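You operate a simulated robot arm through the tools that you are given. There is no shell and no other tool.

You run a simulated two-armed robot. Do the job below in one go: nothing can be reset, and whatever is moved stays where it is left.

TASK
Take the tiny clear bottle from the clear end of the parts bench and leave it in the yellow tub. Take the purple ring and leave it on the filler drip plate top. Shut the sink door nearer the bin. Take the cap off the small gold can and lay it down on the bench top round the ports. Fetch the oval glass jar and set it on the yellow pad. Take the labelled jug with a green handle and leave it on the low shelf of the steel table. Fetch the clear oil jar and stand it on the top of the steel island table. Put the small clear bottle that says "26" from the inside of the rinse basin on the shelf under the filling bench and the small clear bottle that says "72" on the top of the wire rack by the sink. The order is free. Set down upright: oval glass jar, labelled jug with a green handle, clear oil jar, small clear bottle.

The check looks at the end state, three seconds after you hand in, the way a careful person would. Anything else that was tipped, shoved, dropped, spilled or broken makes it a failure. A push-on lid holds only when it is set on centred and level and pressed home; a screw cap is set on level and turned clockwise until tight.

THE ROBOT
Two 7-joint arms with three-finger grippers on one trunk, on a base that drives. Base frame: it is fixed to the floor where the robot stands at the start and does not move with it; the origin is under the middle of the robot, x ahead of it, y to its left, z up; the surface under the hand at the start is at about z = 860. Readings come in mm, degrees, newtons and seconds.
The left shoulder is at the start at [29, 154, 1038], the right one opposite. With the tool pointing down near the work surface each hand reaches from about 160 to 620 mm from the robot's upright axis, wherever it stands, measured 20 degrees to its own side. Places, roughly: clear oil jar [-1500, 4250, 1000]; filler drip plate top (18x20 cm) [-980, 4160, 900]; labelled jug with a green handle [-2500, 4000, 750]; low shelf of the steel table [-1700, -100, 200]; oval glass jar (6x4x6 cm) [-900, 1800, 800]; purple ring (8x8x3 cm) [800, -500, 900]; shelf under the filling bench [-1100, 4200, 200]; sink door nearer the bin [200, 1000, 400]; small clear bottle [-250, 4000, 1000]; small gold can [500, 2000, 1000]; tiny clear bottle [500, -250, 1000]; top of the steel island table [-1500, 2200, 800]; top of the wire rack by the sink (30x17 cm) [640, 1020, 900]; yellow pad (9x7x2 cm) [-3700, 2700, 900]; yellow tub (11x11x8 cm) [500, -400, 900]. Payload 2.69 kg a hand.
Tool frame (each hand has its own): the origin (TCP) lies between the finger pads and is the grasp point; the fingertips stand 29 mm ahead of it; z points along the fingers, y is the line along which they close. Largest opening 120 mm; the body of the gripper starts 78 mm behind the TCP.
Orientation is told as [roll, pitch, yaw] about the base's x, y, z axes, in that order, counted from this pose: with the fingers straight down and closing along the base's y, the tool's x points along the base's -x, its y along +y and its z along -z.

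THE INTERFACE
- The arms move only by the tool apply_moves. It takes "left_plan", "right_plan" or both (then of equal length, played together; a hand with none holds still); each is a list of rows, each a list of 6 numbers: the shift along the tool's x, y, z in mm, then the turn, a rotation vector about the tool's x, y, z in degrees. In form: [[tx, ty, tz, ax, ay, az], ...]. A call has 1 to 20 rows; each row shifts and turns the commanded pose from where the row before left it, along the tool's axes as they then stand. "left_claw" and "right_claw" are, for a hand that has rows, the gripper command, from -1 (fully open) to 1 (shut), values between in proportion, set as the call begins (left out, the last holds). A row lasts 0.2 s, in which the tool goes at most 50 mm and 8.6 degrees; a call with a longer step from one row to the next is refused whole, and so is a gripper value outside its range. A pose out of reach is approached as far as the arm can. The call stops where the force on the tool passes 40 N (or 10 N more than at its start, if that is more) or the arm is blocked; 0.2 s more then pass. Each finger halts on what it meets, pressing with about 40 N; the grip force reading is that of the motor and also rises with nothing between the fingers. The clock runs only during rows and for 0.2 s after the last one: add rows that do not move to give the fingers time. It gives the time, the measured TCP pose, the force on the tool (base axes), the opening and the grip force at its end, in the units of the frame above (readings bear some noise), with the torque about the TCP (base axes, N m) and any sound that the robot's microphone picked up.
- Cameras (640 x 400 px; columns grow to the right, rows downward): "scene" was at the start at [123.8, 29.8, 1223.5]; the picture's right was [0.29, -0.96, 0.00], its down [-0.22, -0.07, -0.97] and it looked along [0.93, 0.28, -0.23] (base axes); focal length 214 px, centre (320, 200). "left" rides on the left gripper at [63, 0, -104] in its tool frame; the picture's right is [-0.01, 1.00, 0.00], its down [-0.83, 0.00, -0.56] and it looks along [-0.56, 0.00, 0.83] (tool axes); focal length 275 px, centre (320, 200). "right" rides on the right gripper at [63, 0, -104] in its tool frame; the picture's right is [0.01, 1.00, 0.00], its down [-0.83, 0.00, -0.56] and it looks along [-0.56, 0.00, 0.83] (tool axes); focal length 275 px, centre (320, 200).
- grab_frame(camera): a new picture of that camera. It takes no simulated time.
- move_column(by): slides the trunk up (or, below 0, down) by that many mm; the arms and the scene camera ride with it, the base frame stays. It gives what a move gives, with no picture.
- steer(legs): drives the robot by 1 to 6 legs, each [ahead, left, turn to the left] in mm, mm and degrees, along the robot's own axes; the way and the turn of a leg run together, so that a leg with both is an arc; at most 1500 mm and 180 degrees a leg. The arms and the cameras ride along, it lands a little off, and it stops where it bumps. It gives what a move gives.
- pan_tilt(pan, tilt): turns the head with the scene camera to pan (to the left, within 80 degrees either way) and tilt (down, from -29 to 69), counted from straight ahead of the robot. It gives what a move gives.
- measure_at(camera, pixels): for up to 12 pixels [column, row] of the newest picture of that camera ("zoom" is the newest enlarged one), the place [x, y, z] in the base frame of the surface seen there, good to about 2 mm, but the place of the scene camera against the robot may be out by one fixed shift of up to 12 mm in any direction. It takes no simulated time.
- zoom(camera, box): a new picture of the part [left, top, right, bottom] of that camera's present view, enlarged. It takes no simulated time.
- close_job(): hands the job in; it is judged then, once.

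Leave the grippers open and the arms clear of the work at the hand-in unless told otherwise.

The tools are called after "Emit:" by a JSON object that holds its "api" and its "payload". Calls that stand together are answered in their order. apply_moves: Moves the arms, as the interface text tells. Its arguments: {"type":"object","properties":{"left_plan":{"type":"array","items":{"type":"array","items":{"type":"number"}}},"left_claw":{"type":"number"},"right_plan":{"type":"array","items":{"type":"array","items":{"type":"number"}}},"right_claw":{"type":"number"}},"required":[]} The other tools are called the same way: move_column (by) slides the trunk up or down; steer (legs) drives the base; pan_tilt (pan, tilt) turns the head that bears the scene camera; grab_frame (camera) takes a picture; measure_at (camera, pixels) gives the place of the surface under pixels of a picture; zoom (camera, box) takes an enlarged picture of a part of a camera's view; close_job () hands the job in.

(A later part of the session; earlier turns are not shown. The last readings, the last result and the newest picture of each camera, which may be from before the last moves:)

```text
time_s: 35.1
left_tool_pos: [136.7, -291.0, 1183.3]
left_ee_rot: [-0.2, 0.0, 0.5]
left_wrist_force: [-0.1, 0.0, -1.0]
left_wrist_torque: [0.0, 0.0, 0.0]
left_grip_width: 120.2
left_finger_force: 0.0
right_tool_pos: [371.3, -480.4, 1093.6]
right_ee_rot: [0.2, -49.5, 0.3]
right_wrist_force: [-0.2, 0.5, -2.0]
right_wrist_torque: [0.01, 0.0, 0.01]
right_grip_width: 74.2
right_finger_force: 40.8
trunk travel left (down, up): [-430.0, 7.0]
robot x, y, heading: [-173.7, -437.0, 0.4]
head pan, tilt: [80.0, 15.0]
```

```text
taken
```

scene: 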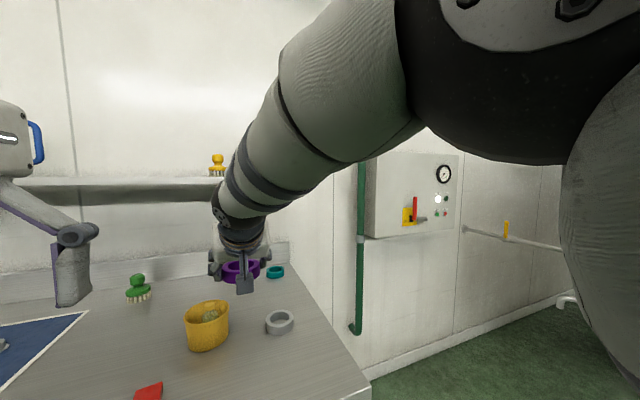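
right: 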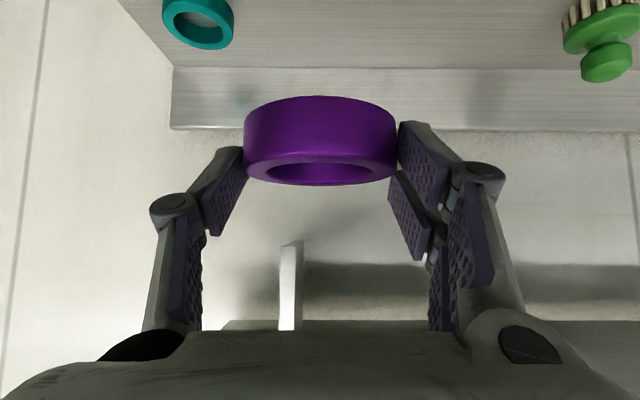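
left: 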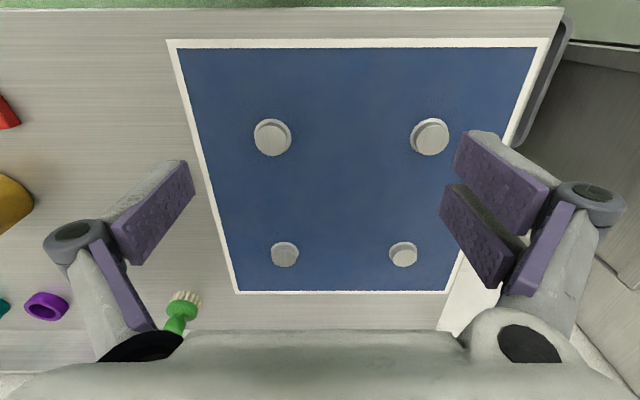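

The picture looks stale (still the old pan). Taking it again.

Emit:
{"api": "grab_frame", "payload": {"camera": "scene"}}

```text
taken
```

scene: 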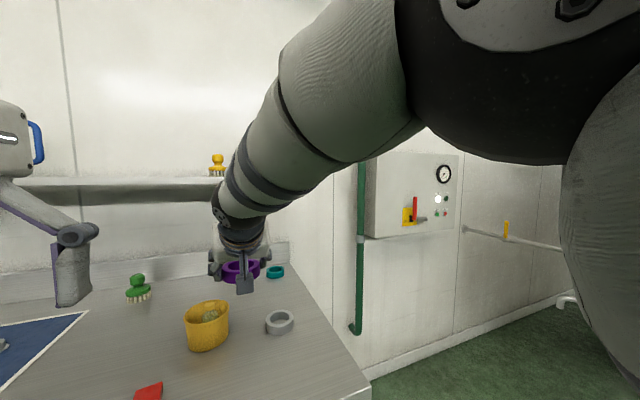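

The head reads 80° but the view hasn't changed much; maybe my raised elbow is in the way. I'll pan back toward 0 and check.

Emit:
{"api": "pan_tilt", "payload": {"pan": 20, "tilt": 15}}

Emit:
{"api": "grab_frame", "payload": {"camera": "scene"}}

```text
time_s: 36.4
left_tool_pos: [136.9, -288.9, 1182.3]
left_ee_rot: [-0.1, 0.0, 0.5]
left_wrist_force: [0.0, -0.3, -0.3]
left_wrist_torque: [-0.03, 0.01, 0.03]
left_grip_width: 119.8
left_finger_force: 0.0
right_tool_pos: [372.0, -479.8, 1093.1]
right_ee_rot: [0.0, -49.6, 0.2]
right_wrist_force: [-0.7, -0.6, -1.9]
right_wrist_torque: [-0.01, 0.02, -0.01]
right_grip_width: 74.5
right_finger_force: 39.9
trunk travel left (down, up): [-430.0, 7.0]
robot x, y, heading: [-174.8, -437.8, 0.5]
head pan, tilt: [20.0, 15.0]
```

```text
taken
```

scene: 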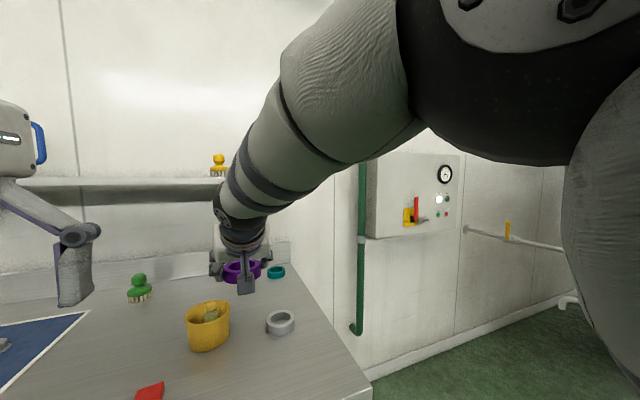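

The head camera is held by the right elbow. I'll swing the right hand outward (to the right) to free it.

Emit:
{"api": "apply_moves", "payload": {"right_plan": [[0, -40, 0, 0, 0, 0], [0, -40, 0, 0, 0, 0], [0, -40, 0, 0, 0, 0], [0, -40, 0, 0, 0, 0], [0, -40, 0, 0, 0, 0], [0, 0, 0, 0, 0, 0]]}}

Emit:
{"api": "grab_frame", "payload": {"camera": "scene"}}

```text
time_s: 37.8
left_tool_pos: [136.7, -290.1, 1184.1]
left_ee_rot: [0.0, 0.0, 0.4]
left_wrist_force: [0.6, -0.7, -0.4]
left_wrist_torque: [-0.01, 0.02, 0.04]
left_grip_width: 119.7
left_finger_force: 0.1
right_tool_pos: [373.6, -680.0, 1096.9]
right_ee_rot: [-0.1, -50.1, 0.5]
right_wrist_force: [0.5, 0.4, -1.9]
right_wrist_torque: [0.0, 0.03, 0.0]
right_grip_width: 74.5
right_finger_force: 40.3
trunk travel left (down, up): [-430.0, 7.0]
robot x, y, heading: [-171.8, -436.7, 0.4]
head pan, tilt: [20.0, 15.0]
```

```text
taken
```

scene: 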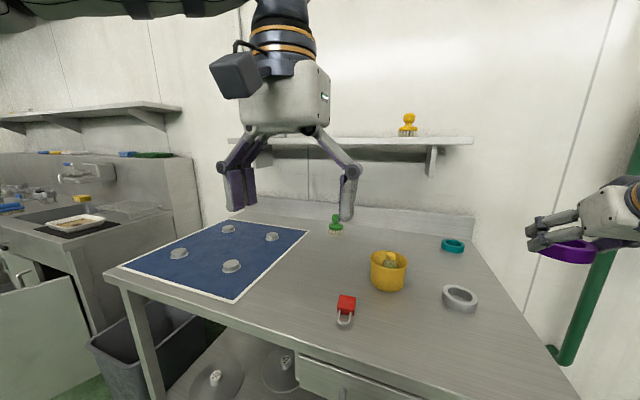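

The head is free again. I see the open sink door at (60,330) and a grey bin at (150,340). Panning left for the room.

Emit:
{"api": "pan_tilt", "payload": {"pan": 75, "tilt": 15}}

Emit:
{"api": "grab_frame", "payload": {"camera": "scene"}}

```text
time_s: 39.0
left_tool_pos: [137.1, -290.6, 1182.5]
left_ee_rot: [-0.1, 0.0, 0.3]
left_wrist_force: [-1.0, 0.1, -0.3]
left_wrist_torque: [-0.01, -0.03, -0.04]
left_grip_width: 119.9
left_finger_force: 0.0
right_tool_pos: [372.8, -681.4, 1097.9]
right_ee_rot: [0.0, -50.0, 0.3]
right_wrist_force: [0.3, 0.3, -0.8]
right_wrist_torque: [0.04, 0.03, 0.01]
right_grip_width: 74.3
right_finger_force: 39.8
trunk travel left (down, up): [-430.0, 7.0]
robot x, y, heading: [-172.7, -435.3, 0.5]
head pan, tilt: [75.0, 15.0]
```

```text
taken
```

scene: 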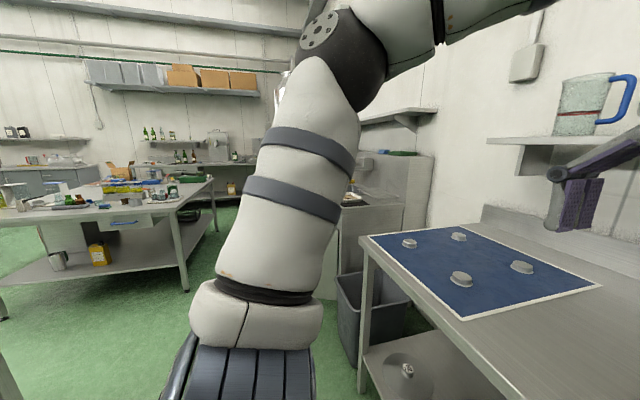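

I'll measure some obstacle points: the thing at bottom-left (5,375), island table, bin.

Emit:
{"api": "measure_at", "payload": {"camera": "scene", "pixels": [[3, 375], [8, 395], [185, 285], [210, 180], [100, 207], [3, 315], [60, 350], [230, 180], [340, 300], [345, 200]]}}

```text
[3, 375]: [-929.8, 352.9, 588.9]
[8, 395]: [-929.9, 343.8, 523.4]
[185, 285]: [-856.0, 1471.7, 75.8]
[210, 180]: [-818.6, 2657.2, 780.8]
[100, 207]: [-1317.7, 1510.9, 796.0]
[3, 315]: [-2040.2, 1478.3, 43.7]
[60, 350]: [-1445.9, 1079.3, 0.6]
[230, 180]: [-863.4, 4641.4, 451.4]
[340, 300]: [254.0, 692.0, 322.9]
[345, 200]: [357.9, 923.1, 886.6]
```

A steel table edge is at x≈-930, island table spans x -2100..-820, y 1480..2660. There's room to turn 90° left here.

Emit:
{"api": "steer", "payload": {"legs": [[0, 0, 90]]}}

Emit:
{"api": "pan_tilt", "payload": {"pan": 0, "tilt": 18}}

Emit:
{"api": "grab_frame", "payload": {"camera": "scene"}}

```text
time_s: 43.2
left_tool_pos: [-318.5, -127.1, 1184.3]
left_ee_rot: [-0.1, 0.0, 89.7]
left_wrist_force: [1.2, -0.5, -0.1]
left_wrist_torque: [0.02, 0.03, -0.01]
left_grip_width: 120.1
left_finger_force: 0.0
right_tool_pos: [76.8, 105.3, 1098.5]
right_ee_rot: [0.1, -50.0, 89.8]
right_wrist_force: [0.5, 0.7, -1.4]
right_wrist_torque: [-0.03, 0.0, 0.01]
right_grip_width: 74.3
right_finger_force: 39.7
trunk travel left (down, up): [-430.0, 7.0]
robot x, y, heading: [-176.1, -435.0, 89.6]
head pan, tilt: [75.0, 15.0]
```

```text
time_s: 44.7
left_tool_pos: [-317.7, -126.3, 1184.8]
left_ee_rot: [-0.2, -0.2, 89.7]
left_wrist_force: [0.2, 0.0, 1.1]
left_wrist_torque: [-0.03, 0.0, 0.03]
left_grip_width: 119.8
left_finger_force: 0.1
right_tool_pos: [76.0, 105.4, 1096.0]
right_ee_rot: [0.0, -49.9, 89.8]
right_wrist_force: [0.3, 0.8, -0.8]
right_wrist_torque: [-0.06, 0.04, 0.0]
right_grip_width: 74.7
right_finger_force: 40.2
trunk travel left (down, up): [-430.0, 7.0]
robot x, y, heading: [-174.1, -437.5, 89.5]
head pan, tilt: [0.0, 18.0]
```

```text
taken
```

scene: 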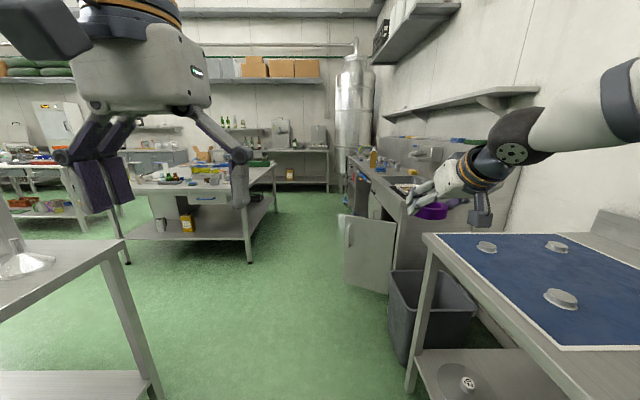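

Clear view of the aisle. The sink door stands open at (370,250). Measure the door and sink front for planning.

Emit:
{"api": "measure_at", "payload": {"camera": "scene", "pixels": [[340, 216], [344, 282], [388, 292], [385, 225], [395, 220], [420, 235], [365, 160], [275, 165], [250, 258], [100, 250], [350, 190], [328, 190]]}}

Emit:
{"api": "zoom", "payload": {"camera": "scene", "box": [320, 120, 480, 320]}}

Emit:
{"api": "zoom", "payload": {"camera": "scene", "box": [120, 100, 400, 220]}}

```text
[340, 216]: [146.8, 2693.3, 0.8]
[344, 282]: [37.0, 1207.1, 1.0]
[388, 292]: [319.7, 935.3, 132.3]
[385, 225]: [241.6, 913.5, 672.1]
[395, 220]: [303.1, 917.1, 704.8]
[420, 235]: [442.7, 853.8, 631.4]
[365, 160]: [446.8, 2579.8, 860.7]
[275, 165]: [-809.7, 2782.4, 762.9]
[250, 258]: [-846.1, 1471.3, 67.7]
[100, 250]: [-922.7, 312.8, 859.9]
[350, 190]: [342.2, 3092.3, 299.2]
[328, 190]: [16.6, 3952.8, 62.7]
```

```text
2.00 times, centred on (400, 220) of scene
```

zoom: 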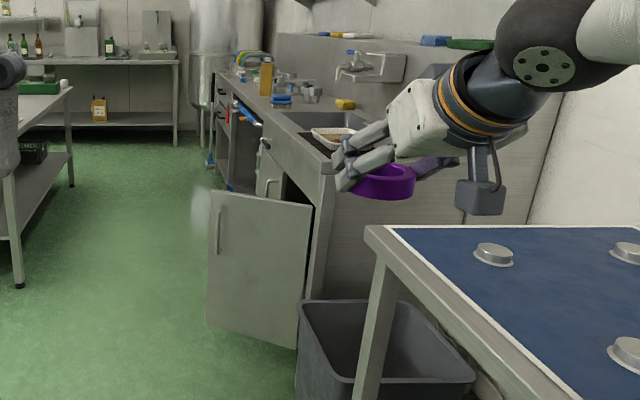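

```text
2.29 times, centred on (260, 160) of scene
```

zoom: 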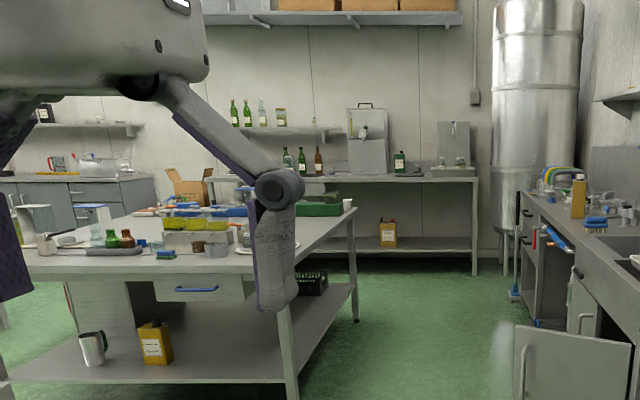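

The path ahead is clear between the island (x<-810) and the open door. I'll shift left ~125 mm and drive up the aisle toward the back bench.

Emit:
{"api": "steer", "payload": {"legs": [[0, 125, 0], [1500, 0, 0], [1500, 0, 0]]}}

Emit:
{"api": "grab_frame", "payload": {"camera": "scene"}}

```text
time_s: 60.4
left_tool_pos: [-499.5, 2874.2, 1183.6]
left_ee_rot: [-0.1, -0.1, 92.0]
left_wrist_force: [0.4, 0.1, 0.1]
left_wrist_torque: [-0.01, 0.01, 0.03]
left_grip_width: 119.9
left_finger_force: 0.1
right_tool_pos: [-113.4, 3121.7, 1098.0]
right_ee_rot: [0.0, -50.0, 91.9]
right_wrist_force: [-0.2, -0.2, -1.3]
right_wrist_torque: [0.01, 0.06, 0.01]
right_grip_width: 74.5
right_finger_force: 39.9
trunk travel left (down, up): [-430.0, 7.0]
robot x, y, heading: [-340.9, 2569.2, 91.8]
head pan, tilt: [0.0, 18.0]
```

```text
taken
```

scene: 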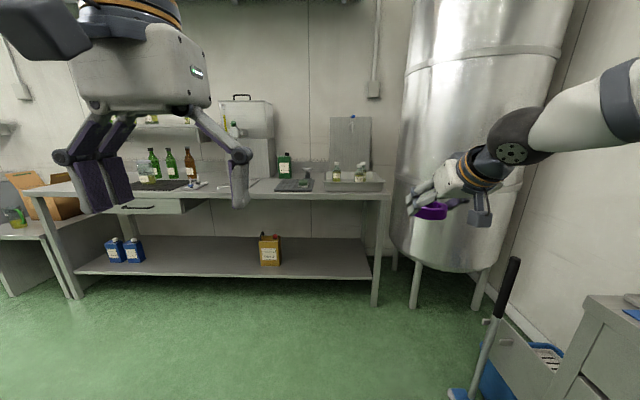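

The filling bench with the rinse basin at right (355,180) is ahead. Zooming for detail.

Emit:
{"api": "zoom", "payload": {"camera": "scene", "box": [210, 80, 410, 220]}}

Emit:
{"api": "zoom", "payload": {"camera": "scene", "box": [0, 100, 260, 300]}}

```text
2.86 times, centred on (310, 150) of scene
```

zoom: 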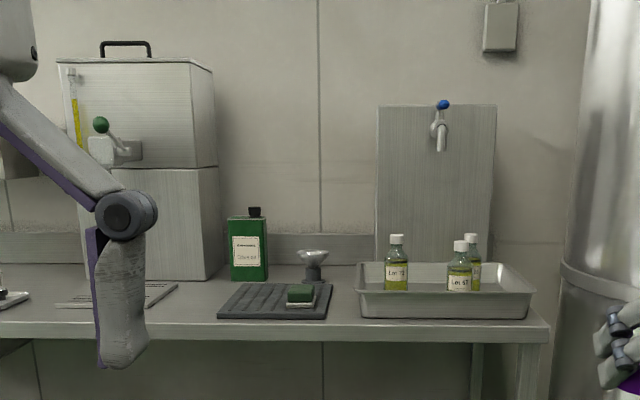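

```text
2.00 times, centred on (130, 200) of scene
```

zoom: 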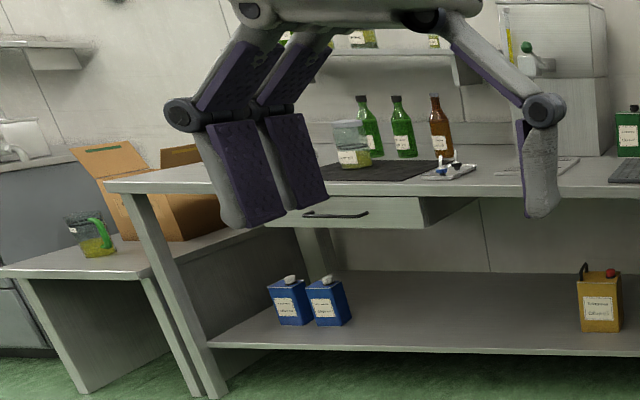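

I see: drip plate in front of the filler (~(252,183)), three labelled bottles in the basin, the oil jar on the dark mat, and the green-handled jug on the low bench at left. Measuring key places.

Emit:
{"api": "measure_at", "payload": {"camera": "scene", "pixels": [[252, 186], [268, 182], [240, 186], [247, 130], [244, 124], [345, 172], [370, 175], [147, 175], [50, 210], [300, 198], [255, 140], [380, 195]]}}

Emit:
{"api": "steer", "payload": {"legs": [[750, 0, -1.8], [0, 780, 0]]}}

Emit:
{"api": "grab_frame", "payload": {"camera": "scene"}}

```text
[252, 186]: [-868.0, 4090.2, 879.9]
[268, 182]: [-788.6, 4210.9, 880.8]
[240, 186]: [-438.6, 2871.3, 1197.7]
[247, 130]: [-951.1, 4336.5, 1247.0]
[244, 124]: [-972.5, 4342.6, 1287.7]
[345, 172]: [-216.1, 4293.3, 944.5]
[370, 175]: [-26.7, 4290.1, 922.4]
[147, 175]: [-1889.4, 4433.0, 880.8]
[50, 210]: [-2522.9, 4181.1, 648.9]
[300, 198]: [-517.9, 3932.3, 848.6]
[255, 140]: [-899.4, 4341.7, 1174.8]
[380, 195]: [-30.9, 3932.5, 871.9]
```

```text
time_s: 70.4
left_tool_pos: [-1282.9, 3625.4, 1182.9]
left_ee_rot: [-0.1, -0.1, 90.4]
left_wrist_force: [0.3, -0.2, -0.4]
left_wrist_torque: [0.0, 0.05, 0.0]
left_grip_width: 120.0
left_finger_force: 0.2
right_tool_pos: [-892.1, 3862.4, 1096.6]
right_ee_rot: [0.1, -50.0, 90.4]
right_wrist_force: [0.0, -1.0, -2.1]
right_wrist_torque: [-0.05, -0.01, -0.02]
right_grip_width: 74.3
right_finger_force: 39.2
trunk travel left (down, up): [-430.0, 7.0]
robot x, y, heading: [-1132.1, 3317.2, 90.5]
head pan, tilt: [0.0, 18.0]
```

```text
taken
```

scene: 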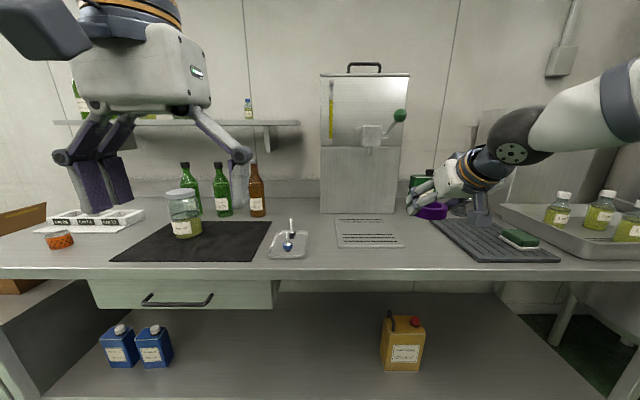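

The drip plate is at (370,233), in front of the filler. Measuring it and the surroundings.

Emit:
{"api": "measure_at", "payload": {"camera": "scene", "pixels": [[335, 219], [394, 219], [405, 247], [341, 247], [370, 232], [370, 205], [372, 140], [432, 212], [288, 245], [370, 278], [185, 235], [185, 195]]}}

Emit:
{"api": "zoom", "payload": {"camera": "scene", "box": [290, 120, 460, 280]}}

Emit:
{"api": "grab_frame", "payload": {"camera": "right"}}

```text
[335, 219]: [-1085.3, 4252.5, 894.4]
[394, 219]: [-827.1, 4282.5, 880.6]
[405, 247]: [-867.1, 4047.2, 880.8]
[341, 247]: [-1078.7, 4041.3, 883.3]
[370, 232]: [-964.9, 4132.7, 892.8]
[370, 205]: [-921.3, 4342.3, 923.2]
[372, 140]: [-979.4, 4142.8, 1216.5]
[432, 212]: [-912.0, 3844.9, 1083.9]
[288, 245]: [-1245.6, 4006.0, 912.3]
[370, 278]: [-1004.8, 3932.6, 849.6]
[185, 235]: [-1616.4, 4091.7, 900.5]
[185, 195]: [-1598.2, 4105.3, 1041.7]
```

```text
2.50 times, centred on (375, 200) of scene
```

zoom: 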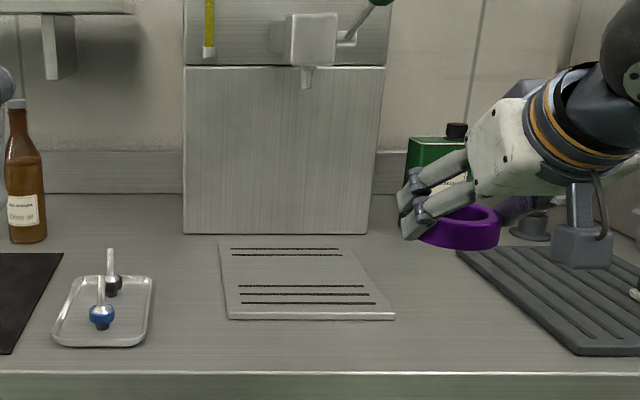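

```text
taken
```

right: 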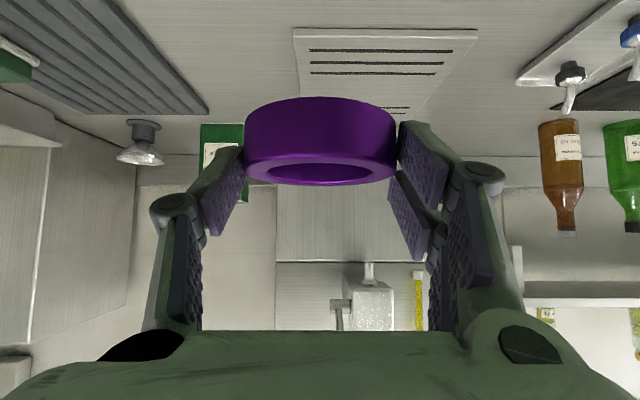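

Measure the plate with the right hand camera for accuracy.

Emit:
{"api": "measure_at", "payload": {"camera": "right", "pixels": [[295, 35], [470, 33], [430, 88], [300, 90], [380, 55], [385, 40], [370, 85], [230, 60]]}}

```text
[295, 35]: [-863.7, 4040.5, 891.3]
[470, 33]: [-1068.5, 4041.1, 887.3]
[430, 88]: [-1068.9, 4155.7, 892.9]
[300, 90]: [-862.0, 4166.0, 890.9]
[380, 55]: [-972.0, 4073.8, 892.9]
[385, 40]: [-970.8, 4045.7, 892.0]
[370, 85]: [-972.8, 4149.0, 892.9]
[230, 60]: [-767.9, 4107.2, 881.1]
```

Plate top z≈892.5, spanning x -1069..-862, y 4037..4240. I'll drive 200 mm ahead, then hover the ring above the plate.

Emit:
{"api": "steer", "payload": {"legs": [[200, 0, 0]]}}

```text
time_s: 72.1
left_tool_pos: [-1284.4, 3829.7, 1184.3]
left_ee_rot: [-0.1, -0.1, 90.4]
left_wrist_force: [0.6, 0.6, 0.5]
left_wrist_torque: [-0.02, 0.01, -0.02]
left_grip_width: 120.1
left_finger_force: 0.0
right_tool_pos: [-893.2, 4065.4, 1097.5]
right_ee_rot: [0.0, -49.9, 90.2]
right_wrist_force: [0.2, 0.5, -1.9]
right_wrist_torque: [-0.02, -0.01, 0.0]
right_grip_width: 74.1
right_finger_force: 40.1
trunk travel left (down, up): [-430.0, 7.0]
robot x, y, heading: [-1137.6, 3517.5, 90.9]
head pan, tilt: [0.0, 18.0]
```

Emit:
{"api": "apply_moves", "payload": {"right_plan": [[22.2, 18.1, 32.7, 0, 0, 0], [22.2, 18.1, 32.7, 0, 0, 0], [22.2, 18.1, 32.7, 0, 0, 0], [22.2, 18.1, 32.5, 0, 0, 0], [0, 0, 0, 0, 0, 0]]}}

Emit:
{"api": "grab_frame", "payload": {"camera": "right"}}

Emit:
{"api": "grab_frame", "payload": {"camera": "scene"}}

```text
time_s: 73.3
left_tool_pos: [-1284.0, 3828.6, 1183.7]
left_ee_rot: [0.0, -0.1, 90.5]
left_wrist_force: [-0.8, 0.1, 0.2]
left_wrist_torque: [0.02, 0.01, 0.01]
left_grip_width: 120.1
left_finger_force: 0.0
right_tool_pos: [-967.0, 4108.8, 945.2]
right_ee_rot: [-0.1, -50.1, 90.4]
right_wrist_force: [-0.3, -0.3, -2.3]
right_wrist_torque: [-0.06, 0.02, 0.01]
right_grip_width: 74.3
right_finger_force: 39.8
trunk travel left (down, up): [-430.0, 7.0]
robot x, y, heading: [-1136.1, 3516.5, 90.2]
head pan, tilt: [0.0, 18.0]
```

```text
taken
```

right: 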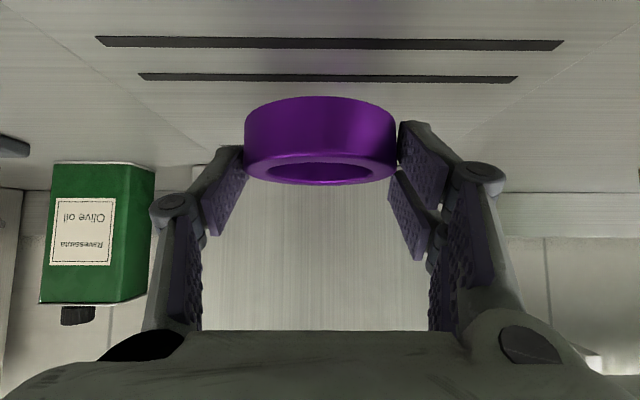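

```text
taken
```

scene: 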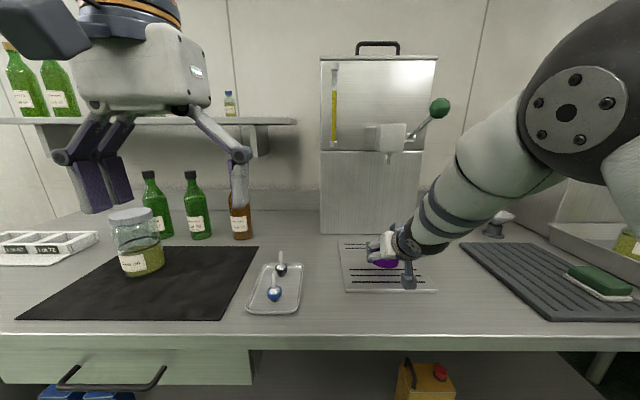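

Over the plate, well centred. Lowering in small steps.

Emit:
{"api": "apply_moves", "payload": {"right_plan": [[7.7, 0, 6.4, 0, 0, 0], [4.6, 0, 3.9, 0, 0, 0], [1.5, 0, 1.3, 0, 0, 0], [1.5, 0, 1.3, 0, 0, 0], [0, 0, 0, 0, 0, 0]]}}

Emit:
{"api": "grab_frame", "payload": {"camera": "right"}}

```text
time_s: 74.5
left_tool_pos: [-1284.0, 3829.8, 1183.1]
left_ee_rot: [-0.1, -0.1, 90.3]
left_wrist_force: [-0.4, 0.3, -0.6]
left_wrist_torque: [-0.05, 0.0, 0.0]
left_grip_width: 119.7
left_finger_force: 0.0
right_tool_pos: [-966.2, 4109.3, 925.1]
right_ee_rot: [0.0, -49.9, 90.4]
right_wrist_force: [0.6, 0.2, -1.3]
right_wrist_torque: [0.0, -0.01, 0.01]
right_grip_width: 74.6
right_finger_force: 40.0
trunk travel left (down, up): [-430.0, 7.0]
robot x, y, heading: [-1138.4, 3521.7, 90.2]
head pan, tilt: [0.0, 18.0]
```

```text
taken
```

right: 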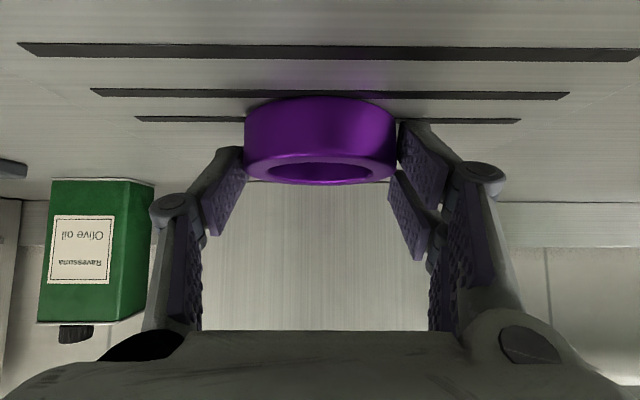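

Emit:
{"api": "apply_moves", "payload": {"right_plan": [[1.5, 0, 1.3, 0, 0, 0], [0, 0, 0, 0, 0, 0]]}}

```text
time_s: 75.1
left_tool_pos: [-1284.5, 3829.3, 1183.6]
left_ee_rot: [-0.2, -0.2, 90.4]
left_wrist_force: [0.0, 0.4, -0.1]
left_wrist_torque: [0.0, 0.01, 0.01]
left_grip_width: 119.9
left_finger_force: 0.1
right_tool_pos: [-966.8, 4109.4, 923.9]
right_ee_rot: [0.0, -50.1, 90.3]
right_wrist_force: [0.0, -0.9, 6.0]
right_wrist_torque: [0.25, -0.19, -0.02]
right_grip_width: 74.6
right_finger_force: 40.2
trunk travel left (down, up): [-430.0, 7.0]
robot x, y, heading: [-1136.1, 3516.8, 90.3]
head pan, tilt: [0.0, 18.0]
```

Contact (6 N). Opening gently to ~100 mm, then backing away along the approach.

Emit:
{"api": "apply_moves", "payload": {"right_plan": [[0, 0, 0, 0, 0, 0], [0, 0, 0, 0, 0, 0]], "right_claw": -0.7}}

Emit:
{"api": "apply_moves", "payload": {"right_plan": [[-8, 0, -7, 0, 0, 0], [-15, 0, -30, 0, 0, 0], [0, 0, -45, 0, 0, 0], [0, 0, -45, 0, 0, 0], [0, 0, 0, 0, 0, 0]]}}

Emit:
{"api": "grab_frame", "payload": {"camera": "right"}}

```text
time_s: 75.7
left_tool_pos: [-1284.9, 3830.5, 1183.1]
left_ee_rot: [-0.1, -0.1, 90.3]
left_wrist_force: [0.0, 0.9, -0.3]
left_wrist_torque: [0.02, 0.02, 0.02]
left_grip_width: 120.0
left_finger_force: 0.1
right_tool_pos: [-965.2, 4109.4, 922.3]
right_ee_rot: [0.1, -50.0, 90.3]
right_wrist_force: [-0.3, -0.3, 0.1]
right_wrist_torque: [-0.02, 0.02, 0.02]
right_grip_width: 101.7
right_finger_force: 0.0
trunk travel left (down, up): [-430.0, 7.0]
robot x, y, heading: [-1135.5, 3519.0, 90.2]
head pan, tilt: [0.0, 18.0]
```

```text
time_s: 76.9
left_tool_pos: [-1284.4, 3831.2, 1183.7]
left_ee_rot: [-0.1, 0.0, 90.4]
left_wrist_force: [-0.1, -0.6, 0.4]
left_wrist_torque: [0.02, 0.01, -0.03]
left_grip_width: 120.0
left_finger_force: 0.1
right_tool_pos: [-972.3, 4034.7, 1020.8]
right_ee_rot: [1.7, -51.3, 90.1]
right_wrist_force: [-0.5, 0.1, 0.4]
right_wrist_torque: [-0.01, 0.03, -0.03]
right_grip_width: 101.9
right_finger_force: 0.0
right hand out of reach, approached as far as the arm can: row 4
trunk travel left (down, up): [-430.0, 7.0]
robot x, y, heading: [-1139.1, 3521.1, 90.4]
head pan, tilt: [0.0, 18.0]
```

```text
taken
```

right: 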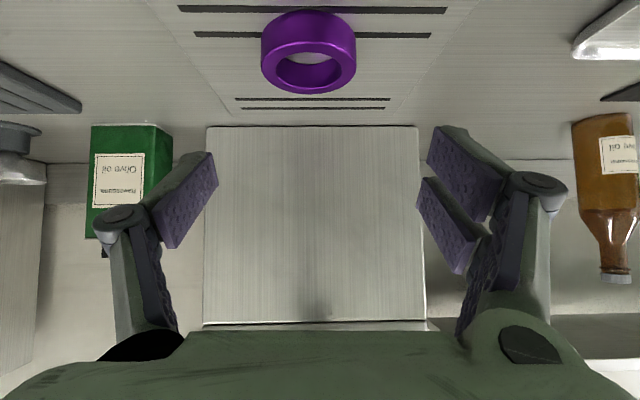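

The ring sits on the plate. Now I'll swing the right hand outward and bring it back to fingers-down.

Emit:
{"api": "apply_moves", "payload": {"right_plan": [[0, -30, 0, 0, 0, 0], [0, -30, 0, 0, 0, 0], [0, -30, 0, 0, 0, 0], [0, -30, 0, 0, 0, 0], [0, -10, 0, 0, 8.4, 0], [0, -10, 0, 0, 8.4, 0], [0, -10, 0, 0, 8.4, 0], [0, 0, 0, 0, 8.4, 0], [0, 0, 0, 0, 8.4, 0], [0, 0, 0, 0, 8, 0], [0, 0, 0, 0, 0, 0]]}}

Emit:
{"api": "grab_frame", "payload": {"camera": "right"}}

Emit:
{"api": "grab_frame", "payload": {"camera": "scene"}}

```text
time_s: 79.3
left_tool_pos: [-1283.0, 3829.6, 1183.4]
left_ee_rot: [-0.2, 0.0, 90.3]
left_wrist_force: [0.2, 0.6, 0.5]
left_wrist_torque: [0.04, -0.03, -0.04]
left_grip_width: 119.9
left_finger_force: 0.0
right_tool_pos: [-815.4, 4026.7, 1024.1]
right_ee_rot: [0.0, 0.1, 90.3]
right_wrist_force: [0.4, -0.2, 0.6]
right_wrist_torque: [0.01, -0.01, -0.01]
right_grip_width: 101.8
right_finger_force: 0.0
right hand out of reach, approached as far as the arm can: row 1
trunk travel left (down, up): [-430.0, 7.0]
robot x, y, heading: [-1132.6, 3521.1, 90.1]
head pan, tilt: [0.0, 18.0]
```

```text
taken
```

right: 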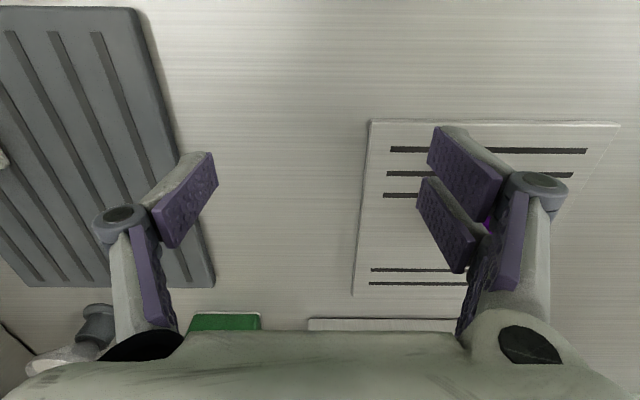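

```text
taken
```

scene: 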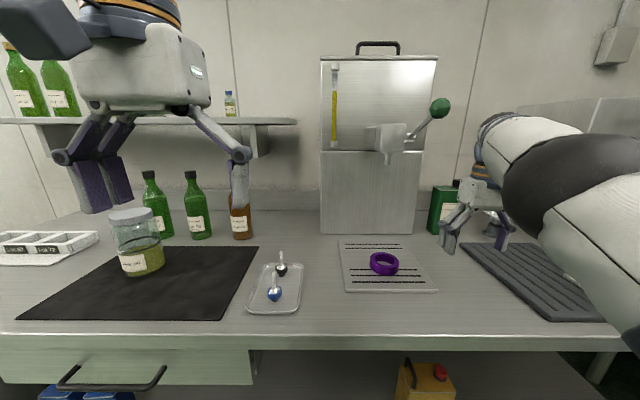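

The ring lies flat on the drip plate. Next the basin: back off, slide right ~560 mm, and look at the bottle labels.

Emit:
{"api": "apply_moves", "payload": {"right_plan": [[0, 20, -40, 0, 0, 0], [0, 20, -40, 0, 0, 0], [40, 20, 0, 0, 0, 0], [40, 20, 0, 0, 0, 0], [0, 0, 0, 0, 0, 0]], "right_claw": -1}}

Emit:
{"api": "steer", "payload": {"legs": [[-150, 0, 0], [0, -560, 0]]}}

Emit:
{"api": "pan_tilt", "payload": {"pan": -12, "tilt": 22}}

Emit:
{"api": "grab_frame", "payload": {"camera": "scene"}}

```text
time_s: 80.5
left_tool_pos: [-1285.3, 3830.9, 1182.5]
left_ee_rot: [0.0, 0.0, 90.4]
left_wrist_force: [-0.4, -0.4, -0.3]
left_wrist_torque: [-0.07, -0.02, 0.01]
left_grip_width: 120.0
left_finger_force: 0.2
right_tool_pos: [-894.3, 3950.0, 1103.0]
right_ee_rot: [-0.1, 0.1, 90.3]
right_wrist_force: [0.7, 0.2, -1.1]
right_wrist_torque: [-0.03, -0.01, 0.01]
right_grip_width: 120.1
right_finger_force: 0.0
trunk travel left (down, up): [-430.0, 7.0]
robot x, y, heading: [-1134.8, 3521.4, 90.4]
head pan, tilt: [0.0, 18.0]
```

```text
time_s: 86.2
left_tool_pos: [-731.8, 3682.2, 1184.4]
left_ee_rot: [-0.1, -0.2, 90.6]
left_wrist_force: [0.1, -0.4, -0.2]
left_wrist_torque: [-0.01, 0.0, -0.02]
left_grip_width: 120.1
left_finger_force: 0.0
right_tool_pos: [-342.0, 3804.0, 1103.1]
right_ee_rot: [0.0, 0.0, 90.7]
right_wrist_force: [-0.3, -0.4, 1.0]
right_wrist_torque: [-0.04, 0.01, 0.0]
right_grip_width: 119.8
right_finger_force: 0.0
trunk travel left (down, up): [-430.0, 7.0]
robot x, y, heading: [-582.0, 3372.6, 90.6]
head pan, tilt: [0.0, 18.0]
```

```text
time_s: 86.9
left_tool_pos: [-731.5, 3682.8, 1183.0]
left_ee_rot: [-0.1, -0.1, 90.8]
left_wrist_force: [-0.1, -0.6, -0.2]
left_wrist_torque: [-0.01, 0.01, 0.0]
left_grip_width: 120.1
left_finger_force: 0.1
right_tool_pos: [-341.5, 3802.9, 1103.4]
right_ee_rot: [0.0, 0.0, 90.7]
right_wrist_force: [-0.8, 0.2, 0.2]
right_wrist_torque: [0.0, 0.0, -0.02]
right_grip_width: 120.1
right_finger_force: 0.1
trunk travel left (down, up): [-430.0, 7.0]
robot x, y, heading: [-584.2, 3376.8, 91.0]
head pan, tilt: [-12.0, 22.0]
```

```text
taken
```

scene: 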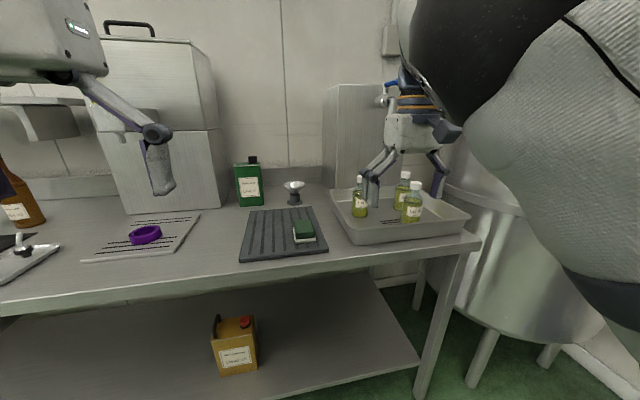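

Three bottles at (360,197), (402,190), (412,203). Zoom on the labels with both cameras.

Emit:
{"api": "zoom", "payload": {"camera": "scene", "box": [330, 160, 440, 240]}}

Emit:
{"api": "grab_frame", "payload": {"camera": "right"}}

```text
5.00 times, centred on (385, 200) of scene
```

zoom: 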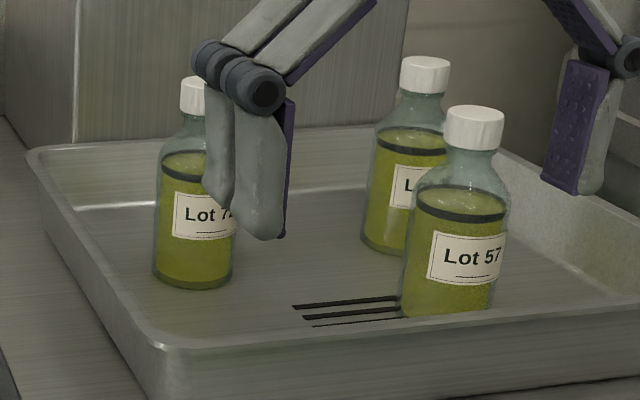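

```text
taken
```

right: 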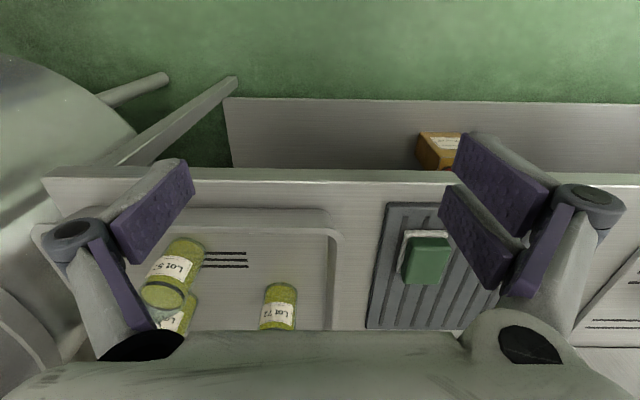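

Left bottle "Lot 72", front right "Lot 57", back right label partly hidden (should be 26). Measure positions and move the hand up/forward for a better look.

Emit:
{"api": "measure_at", "payload": {"camera": "zoom", "pixels": [[195, 80], [185, 260], [425, 62], [400, 230], [475, 112], [445, 290], [300, 280], [100, 240], [60, 150], [180, 345], [580, 250], [600, 310]]}}

Emit:
{"api": "apply_moves", "payload": {"right_plan": [[-40, -25, 0, 0, 0, 0], [-40, -25, 0, 0, 0, 0], [-20, 0, 0, 0, 0, 0], [0, 0, 0, 0, 0, 0]]}}

Emit:
{"api": "grab_frame", "payload": {"camera": "right"}}

```text
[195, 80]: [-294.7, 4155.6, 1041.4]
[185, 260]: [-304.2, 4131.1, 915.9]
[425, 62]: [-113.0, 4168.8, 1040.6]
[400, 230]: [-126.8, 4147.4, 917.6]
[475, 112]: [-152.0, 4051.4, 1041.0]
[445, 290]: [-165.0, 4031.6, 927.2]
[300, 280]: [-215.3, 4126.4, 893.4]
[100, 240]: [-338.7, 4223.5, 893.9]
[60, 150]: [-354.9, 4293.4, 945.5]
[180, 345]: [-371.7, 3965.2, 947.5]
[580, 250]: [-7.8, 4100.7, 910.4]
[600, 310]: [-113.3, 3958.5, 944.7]
```

```text
time_s: 87.9
left_tool_pos: [-730.7, 3682.9, 1184.2]
left_ee_rot: [-0.1, -0.1, 90.7]
left_wrist_force: [0.5, 0.5, 0.0]
left_wrist_torque: [0.0, 0.0, -0.01]
left_grip_width: 119.9
left_finger_force: 0.0
right_tool_pos: [-303.3, 3885.0, 1098.8]
right_ee_rot: [0.1, 0.0, 90.6]
right_wrist_force: [0.2, -0.2, -0.2]
right_wrist_torque: [0.03, 0.01, 0.0]
right_grip_width: 120.0
right_finger_force: 0.1
right hand out of reach, approached as far as the arm can: row 2, 3
trunk travel left (down, up): [-430.0, 7.0]
robot x, y, heading: [-583.0, 3371.2, 90.6]
head pan, tilt: [-12.0, 22.0]
```

```text
taken
```

right: 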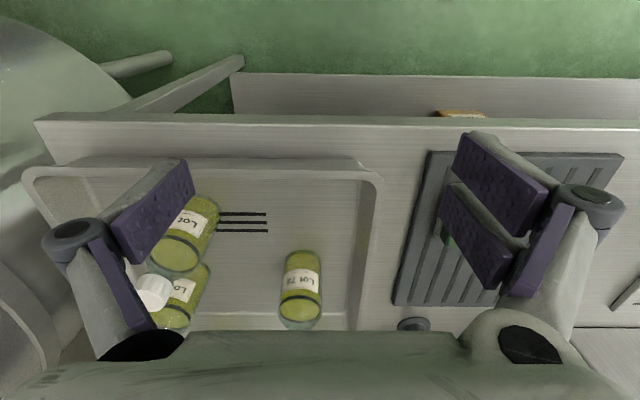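

Bottle tops are at z≈1042, floor 893. A tap hangs over the basin; measure it to know clearance for the hand.

Emit:
{"api": "zoom", "payload": {"camera": "scene", "box": [320, 60, 440, 160]}}

Emit:
{"api": "measure_at", "payload": {"camera": "scene", "pixels": [[384, 92], [390, 82], [383, 103], [350, 130], [340, 100], [388, 98]]}}

```text
4.00 times, centred on (380, 110) of scene
```

zoom: 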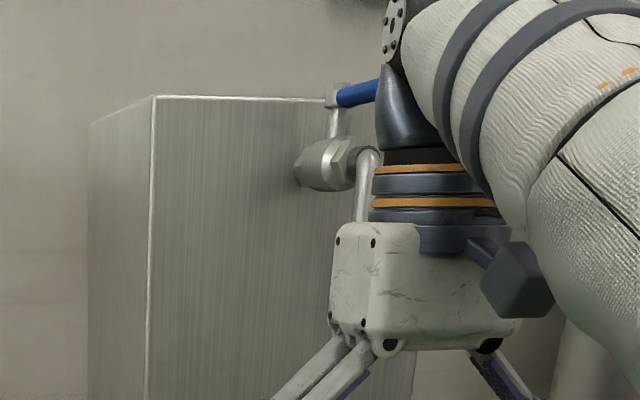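

```text
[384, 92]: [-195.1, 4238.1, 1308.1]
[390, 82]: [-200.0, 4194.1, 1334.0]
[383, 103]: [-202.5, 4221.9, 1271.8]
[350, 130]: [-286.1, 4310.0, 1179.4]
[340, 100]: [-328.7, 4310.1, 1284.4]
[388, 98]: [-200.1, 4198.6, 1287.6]
```

The tap spout ends at about z 1245 near (-200,4195). I'll grip low so the wrist stays below it. First check the tank's position and confirm the "26" label with a closer hand view.

Emit:
{"api": "measure_at", "payload": {"camera": "scene", "pixels": [[470, 250], [450, 200], [455, 185], [500, 300], [480, 370], [435, 230], [470, 215]]}}

Emit:
{"api": "steer", "payload": {"legs": [[0, -200, 0], [200, 0, 0]]}}

Emit:
{"api": "grab_frame", "payload": {"camera": "right"}}

Emit:
{"api": "grab_frame", "payload": {"camera": "scene"}}

```text
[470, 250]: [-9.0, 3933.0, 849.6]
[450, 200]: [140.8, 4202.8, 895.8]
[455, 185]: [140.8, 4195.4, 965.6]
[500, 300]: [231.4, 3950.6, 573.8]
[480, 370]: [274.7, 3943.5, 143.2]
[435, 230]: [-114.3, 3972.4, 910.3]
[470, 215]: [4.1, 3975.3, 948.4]
```

```text
time_s: 91.2
left_tool_pos: [-533.4, 3886.2, 1182.5]
left_ee_rot: [-0.1, -0.1, 90.2]
left_wrist_force: [0.4, 0.3, -0.3]
left_wrist_torque: [0.02, 0.0, 0.01]
left_grip_width: 120.1
left_finger_force: 0.1
right_tool_pos: [-105.6, 4083.7, 1098.8]
right_ee_rot: [-0.1, 0.1, 90.3]
right_wrist_force: [-0.1, 0.4, 0.3]
right_wrist_torque: [-0.01, -0.02, -0.01]
right_grip_width: 119.8
right_finger_force: 0.0
trunk travel left (down, up): [-430.0, 7.0]
robot x, y, heading: [-387.5, 3571.8, 90.4]
head pan, tilt: [-12.0, 22.0]
```

```text
taken
```

right: 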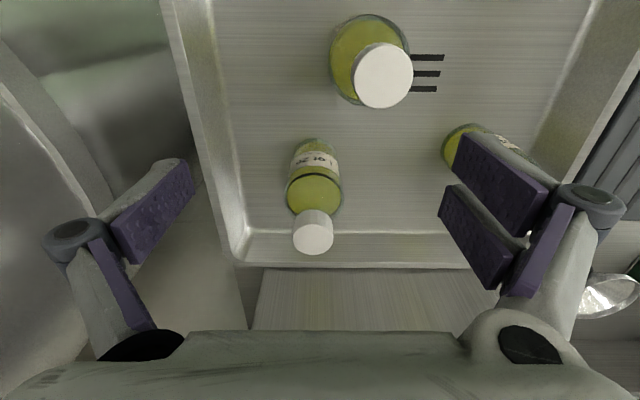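

```text
taken
```

scene: 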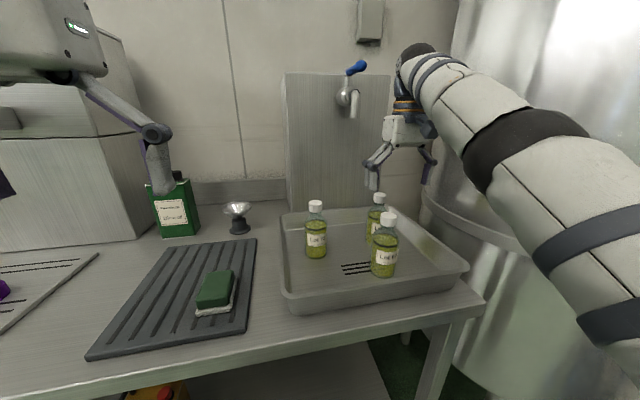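

The rear-right bottle's label (313,160) seems to read 26. Zoom, and measure caps.

Emit:
{"api": "zoom", "payload": {"camera": "right", "box": [270, 120, 370, 260]}}

Emit:
{"api": "measure_at", "payload": {"camera": "right", "pixels": [[313, 237], [313, 250], [313, 220], [313, 190], [296, 185], [337, 185], [383, 75], [313, 142], [260, 180], [460, 140], [245, 225]]}}

Emit:
{"api": "measure_at", "payload": {"camera": "scene", "pixels": [[350, 95], [356, 68], [354, 112], [366, 60], [378, 193], [316, 205]]}}

```text
2.86 times, centred on (320, 190) of right
```

zoom: 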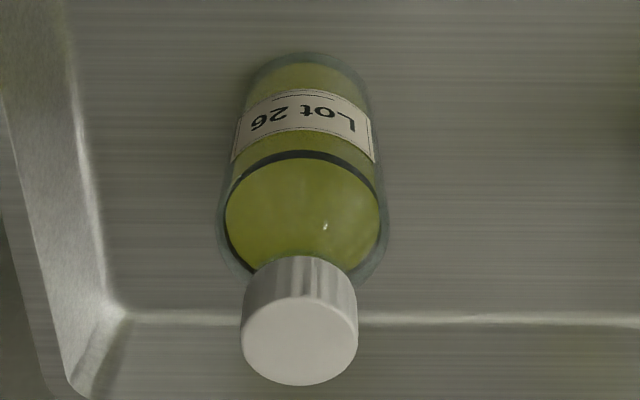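

```text
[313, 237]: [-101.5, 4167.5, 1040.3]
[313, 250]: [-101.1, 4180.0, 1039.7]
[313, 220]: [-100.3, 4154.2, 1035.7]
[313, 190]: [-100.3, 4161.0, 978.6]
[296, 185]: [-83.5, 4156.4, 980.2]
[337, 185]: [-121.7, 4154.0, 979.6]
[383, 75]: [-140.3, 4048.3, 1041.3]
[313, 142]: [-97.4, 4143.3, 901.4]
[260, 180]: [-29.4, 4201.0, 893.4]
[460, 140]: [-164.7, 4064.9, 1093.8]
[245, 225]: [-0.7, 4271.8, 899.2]
```

```text
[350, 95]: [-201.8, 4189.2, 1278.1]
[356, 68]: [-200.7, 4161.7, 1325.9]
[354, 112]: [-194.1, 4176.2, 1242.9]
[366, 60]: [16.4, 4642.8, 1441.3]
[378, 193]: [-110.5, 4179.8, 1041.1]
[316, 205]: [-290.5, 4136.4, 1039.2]
```

It's "Lot 26", cap centre at (-101,4167,1040). I'll drive ahead 83 mm so the hand comes over it.

Emit:
{"api": "steer", "payload": {"legs": [[83, 0, 0]]}}

Emit:
{"api": "grab_frame", "payload": {"camera": "scene"}}

Emit:
{"api": "grab_frame", "payload": {"camera": "right"}}

```text
time_s: 92.3
left_tool_pos: [-534.2, 3967.3, 1183.7]
left_ee_rot: [0.0, -0.1, 90.3]
left_wrist_force: [0.3, 0.1, -0.3]
left_wrist_torque: [-0.04, 0.01, -0.01]
left_grip_width: 119.9
left_finger_force: 0.0
right_tool_pos: [-106.1, 4165.8, 1099.8]
right_ee_rot: [0.1, 0.0, 90.3]
right_wrist_force: [-0.3, 0.1, 0.2]
right_wrist_torque: [-0.02, -0.03, -0.01]
right_grip_width: 120.1
right_finger_force: 0.0
trunk travel left (down, up): [-430.0, 7.0]
robot x, y, heading: [-385.8, 3653.9, 90.2]
head pan, tilt: [-12.0, 22.0]
```

```text
taken
```

scene: 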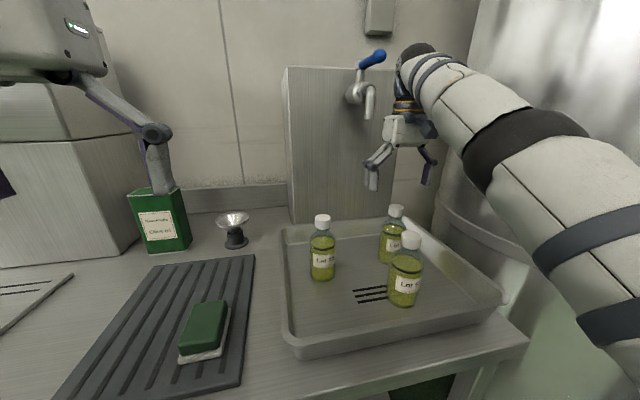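

```text
taken
```

right: 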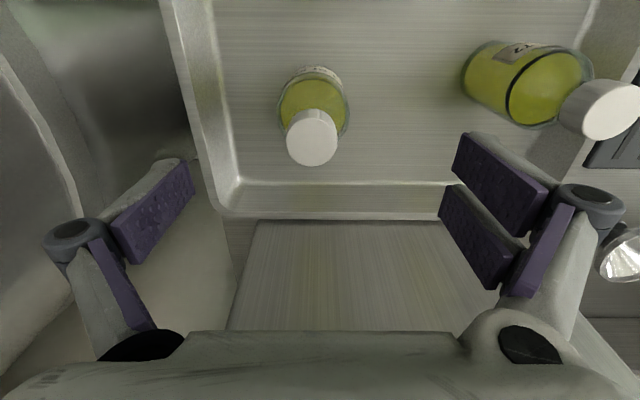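

Emit:
{"api": "measure_at", "payload": {"camera": "right", "pixels": [[312, 138], [290, 138], [335, 138], [312, 118], [312, 160], [600, 112], [283, 100], [348, 100]]}}

```text
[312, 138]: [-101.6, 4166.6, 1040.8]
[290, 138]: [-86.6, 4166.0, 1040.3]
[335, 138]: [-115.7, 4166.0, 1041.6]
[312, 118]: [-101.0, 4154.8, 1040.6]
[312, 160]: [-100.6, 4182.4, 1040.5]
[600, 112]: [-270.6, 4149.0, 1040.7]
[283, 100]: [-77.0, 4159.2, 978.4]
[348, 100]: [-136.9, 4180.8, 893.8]
```

Aligned within 5 mm. Adjust and descend to z≈955 around the bottle body.

Emit:
{"api": "apply_moves", "payload": {"right_plan": [[-2, -5, 5, 0, 0, 0], [0, 0, 40, 0, 0, 0], [0, 0, 40, 0, 0, 0], [0, 0, 40, 0, 0, 0], [0, 0, 20, 0, 0, 0], [0, 0, 0, 0, 0, 0]]}}

Emit:
{"api": "grab_frame", "payload": {"camera": "right"}}

Emit:
{"api": "grab_frame", "payload": {"camera": "scene"}}

```text
time_s: 93.7
left_tool_pos: [-534.4, 3962.8, 1187.4]
left_ee_rot: [-0.1, -0.4, 90.3]
left_wrist_force: [0.0, 0.8, -0.2]
left_wrist_torque: [-0.02, 0.0, 0.01]
left_grip_width: 120.2
left_finger_force: 0.1
right_tool_pos: [-102.1, 4165.7, 960.2]
right_ee_rot: [-0.2, -0.7, 90.2]
right_wrist_force: [2.1, 4.6, 36.1]
right_wrist_torque: [-0.42, 0.14, -0.04]
right_grip_width: 119.9
right_finger_force: 0.0
trunk travel left (down, up): [-430.0, 7.0]
robot x, y, heading: [-388.1, 3654.7, 90.3]
head pan, tilt: [-12.0, 22.0]
```

```text
taken
```

right: 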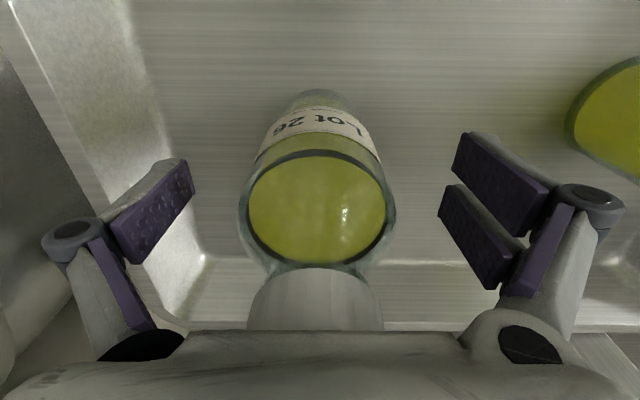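

```text
taken
```

scene: 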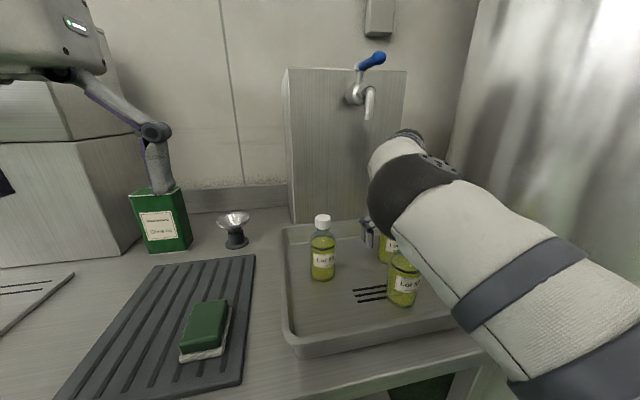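

The palm touched the cap (36 N up) — the palm is only 78 mm behind the TCP. Raise 15 mm at once.

Emit:
{"api": "apply_moves", "payload": {"right_plan": [[0, 0, -15, 0, 0, 0], [0, 0, 0, 0, 0, 0]]}}

Emit:
{"api": "grab_frame", "payload": {"camera": "right"}}

```text
time_s: 94.3
left_tool_pos: [-535.6, 3965.6, 1182.6]
left_ee_rot: [-0.1, -0.1, 90.3]
left_wrist_force: [0.2, -1.1, 0.1]
left_wrist_torque: [0.02, -0.01, -0.02]
left_grip_width: 119.8
left_finger_force: 0.2
right_tool_pos: [-101.0, 4167.8, 966.2]
right_ee_rot: [0.0, 0.1, 90.3]
right_wrist_force: [0.7, 0.5, 0.1]
right_wrist_torque: [0.04, 0.0, 0.03]
right_grip_width: 120.0
right_finger_force: 0.1
trunk travel left (down, up): [-430.0, 7.0]
robot x, y, heading: [-385.0, 3655.7, 90.4]
head pan, tilt: [-12.0, 22.0]
```

```text
taken
```

right: 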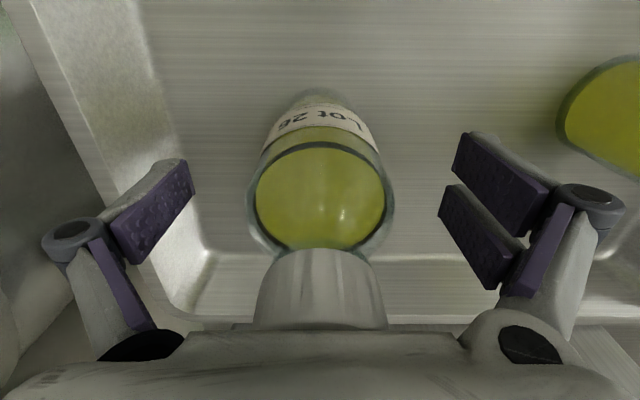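

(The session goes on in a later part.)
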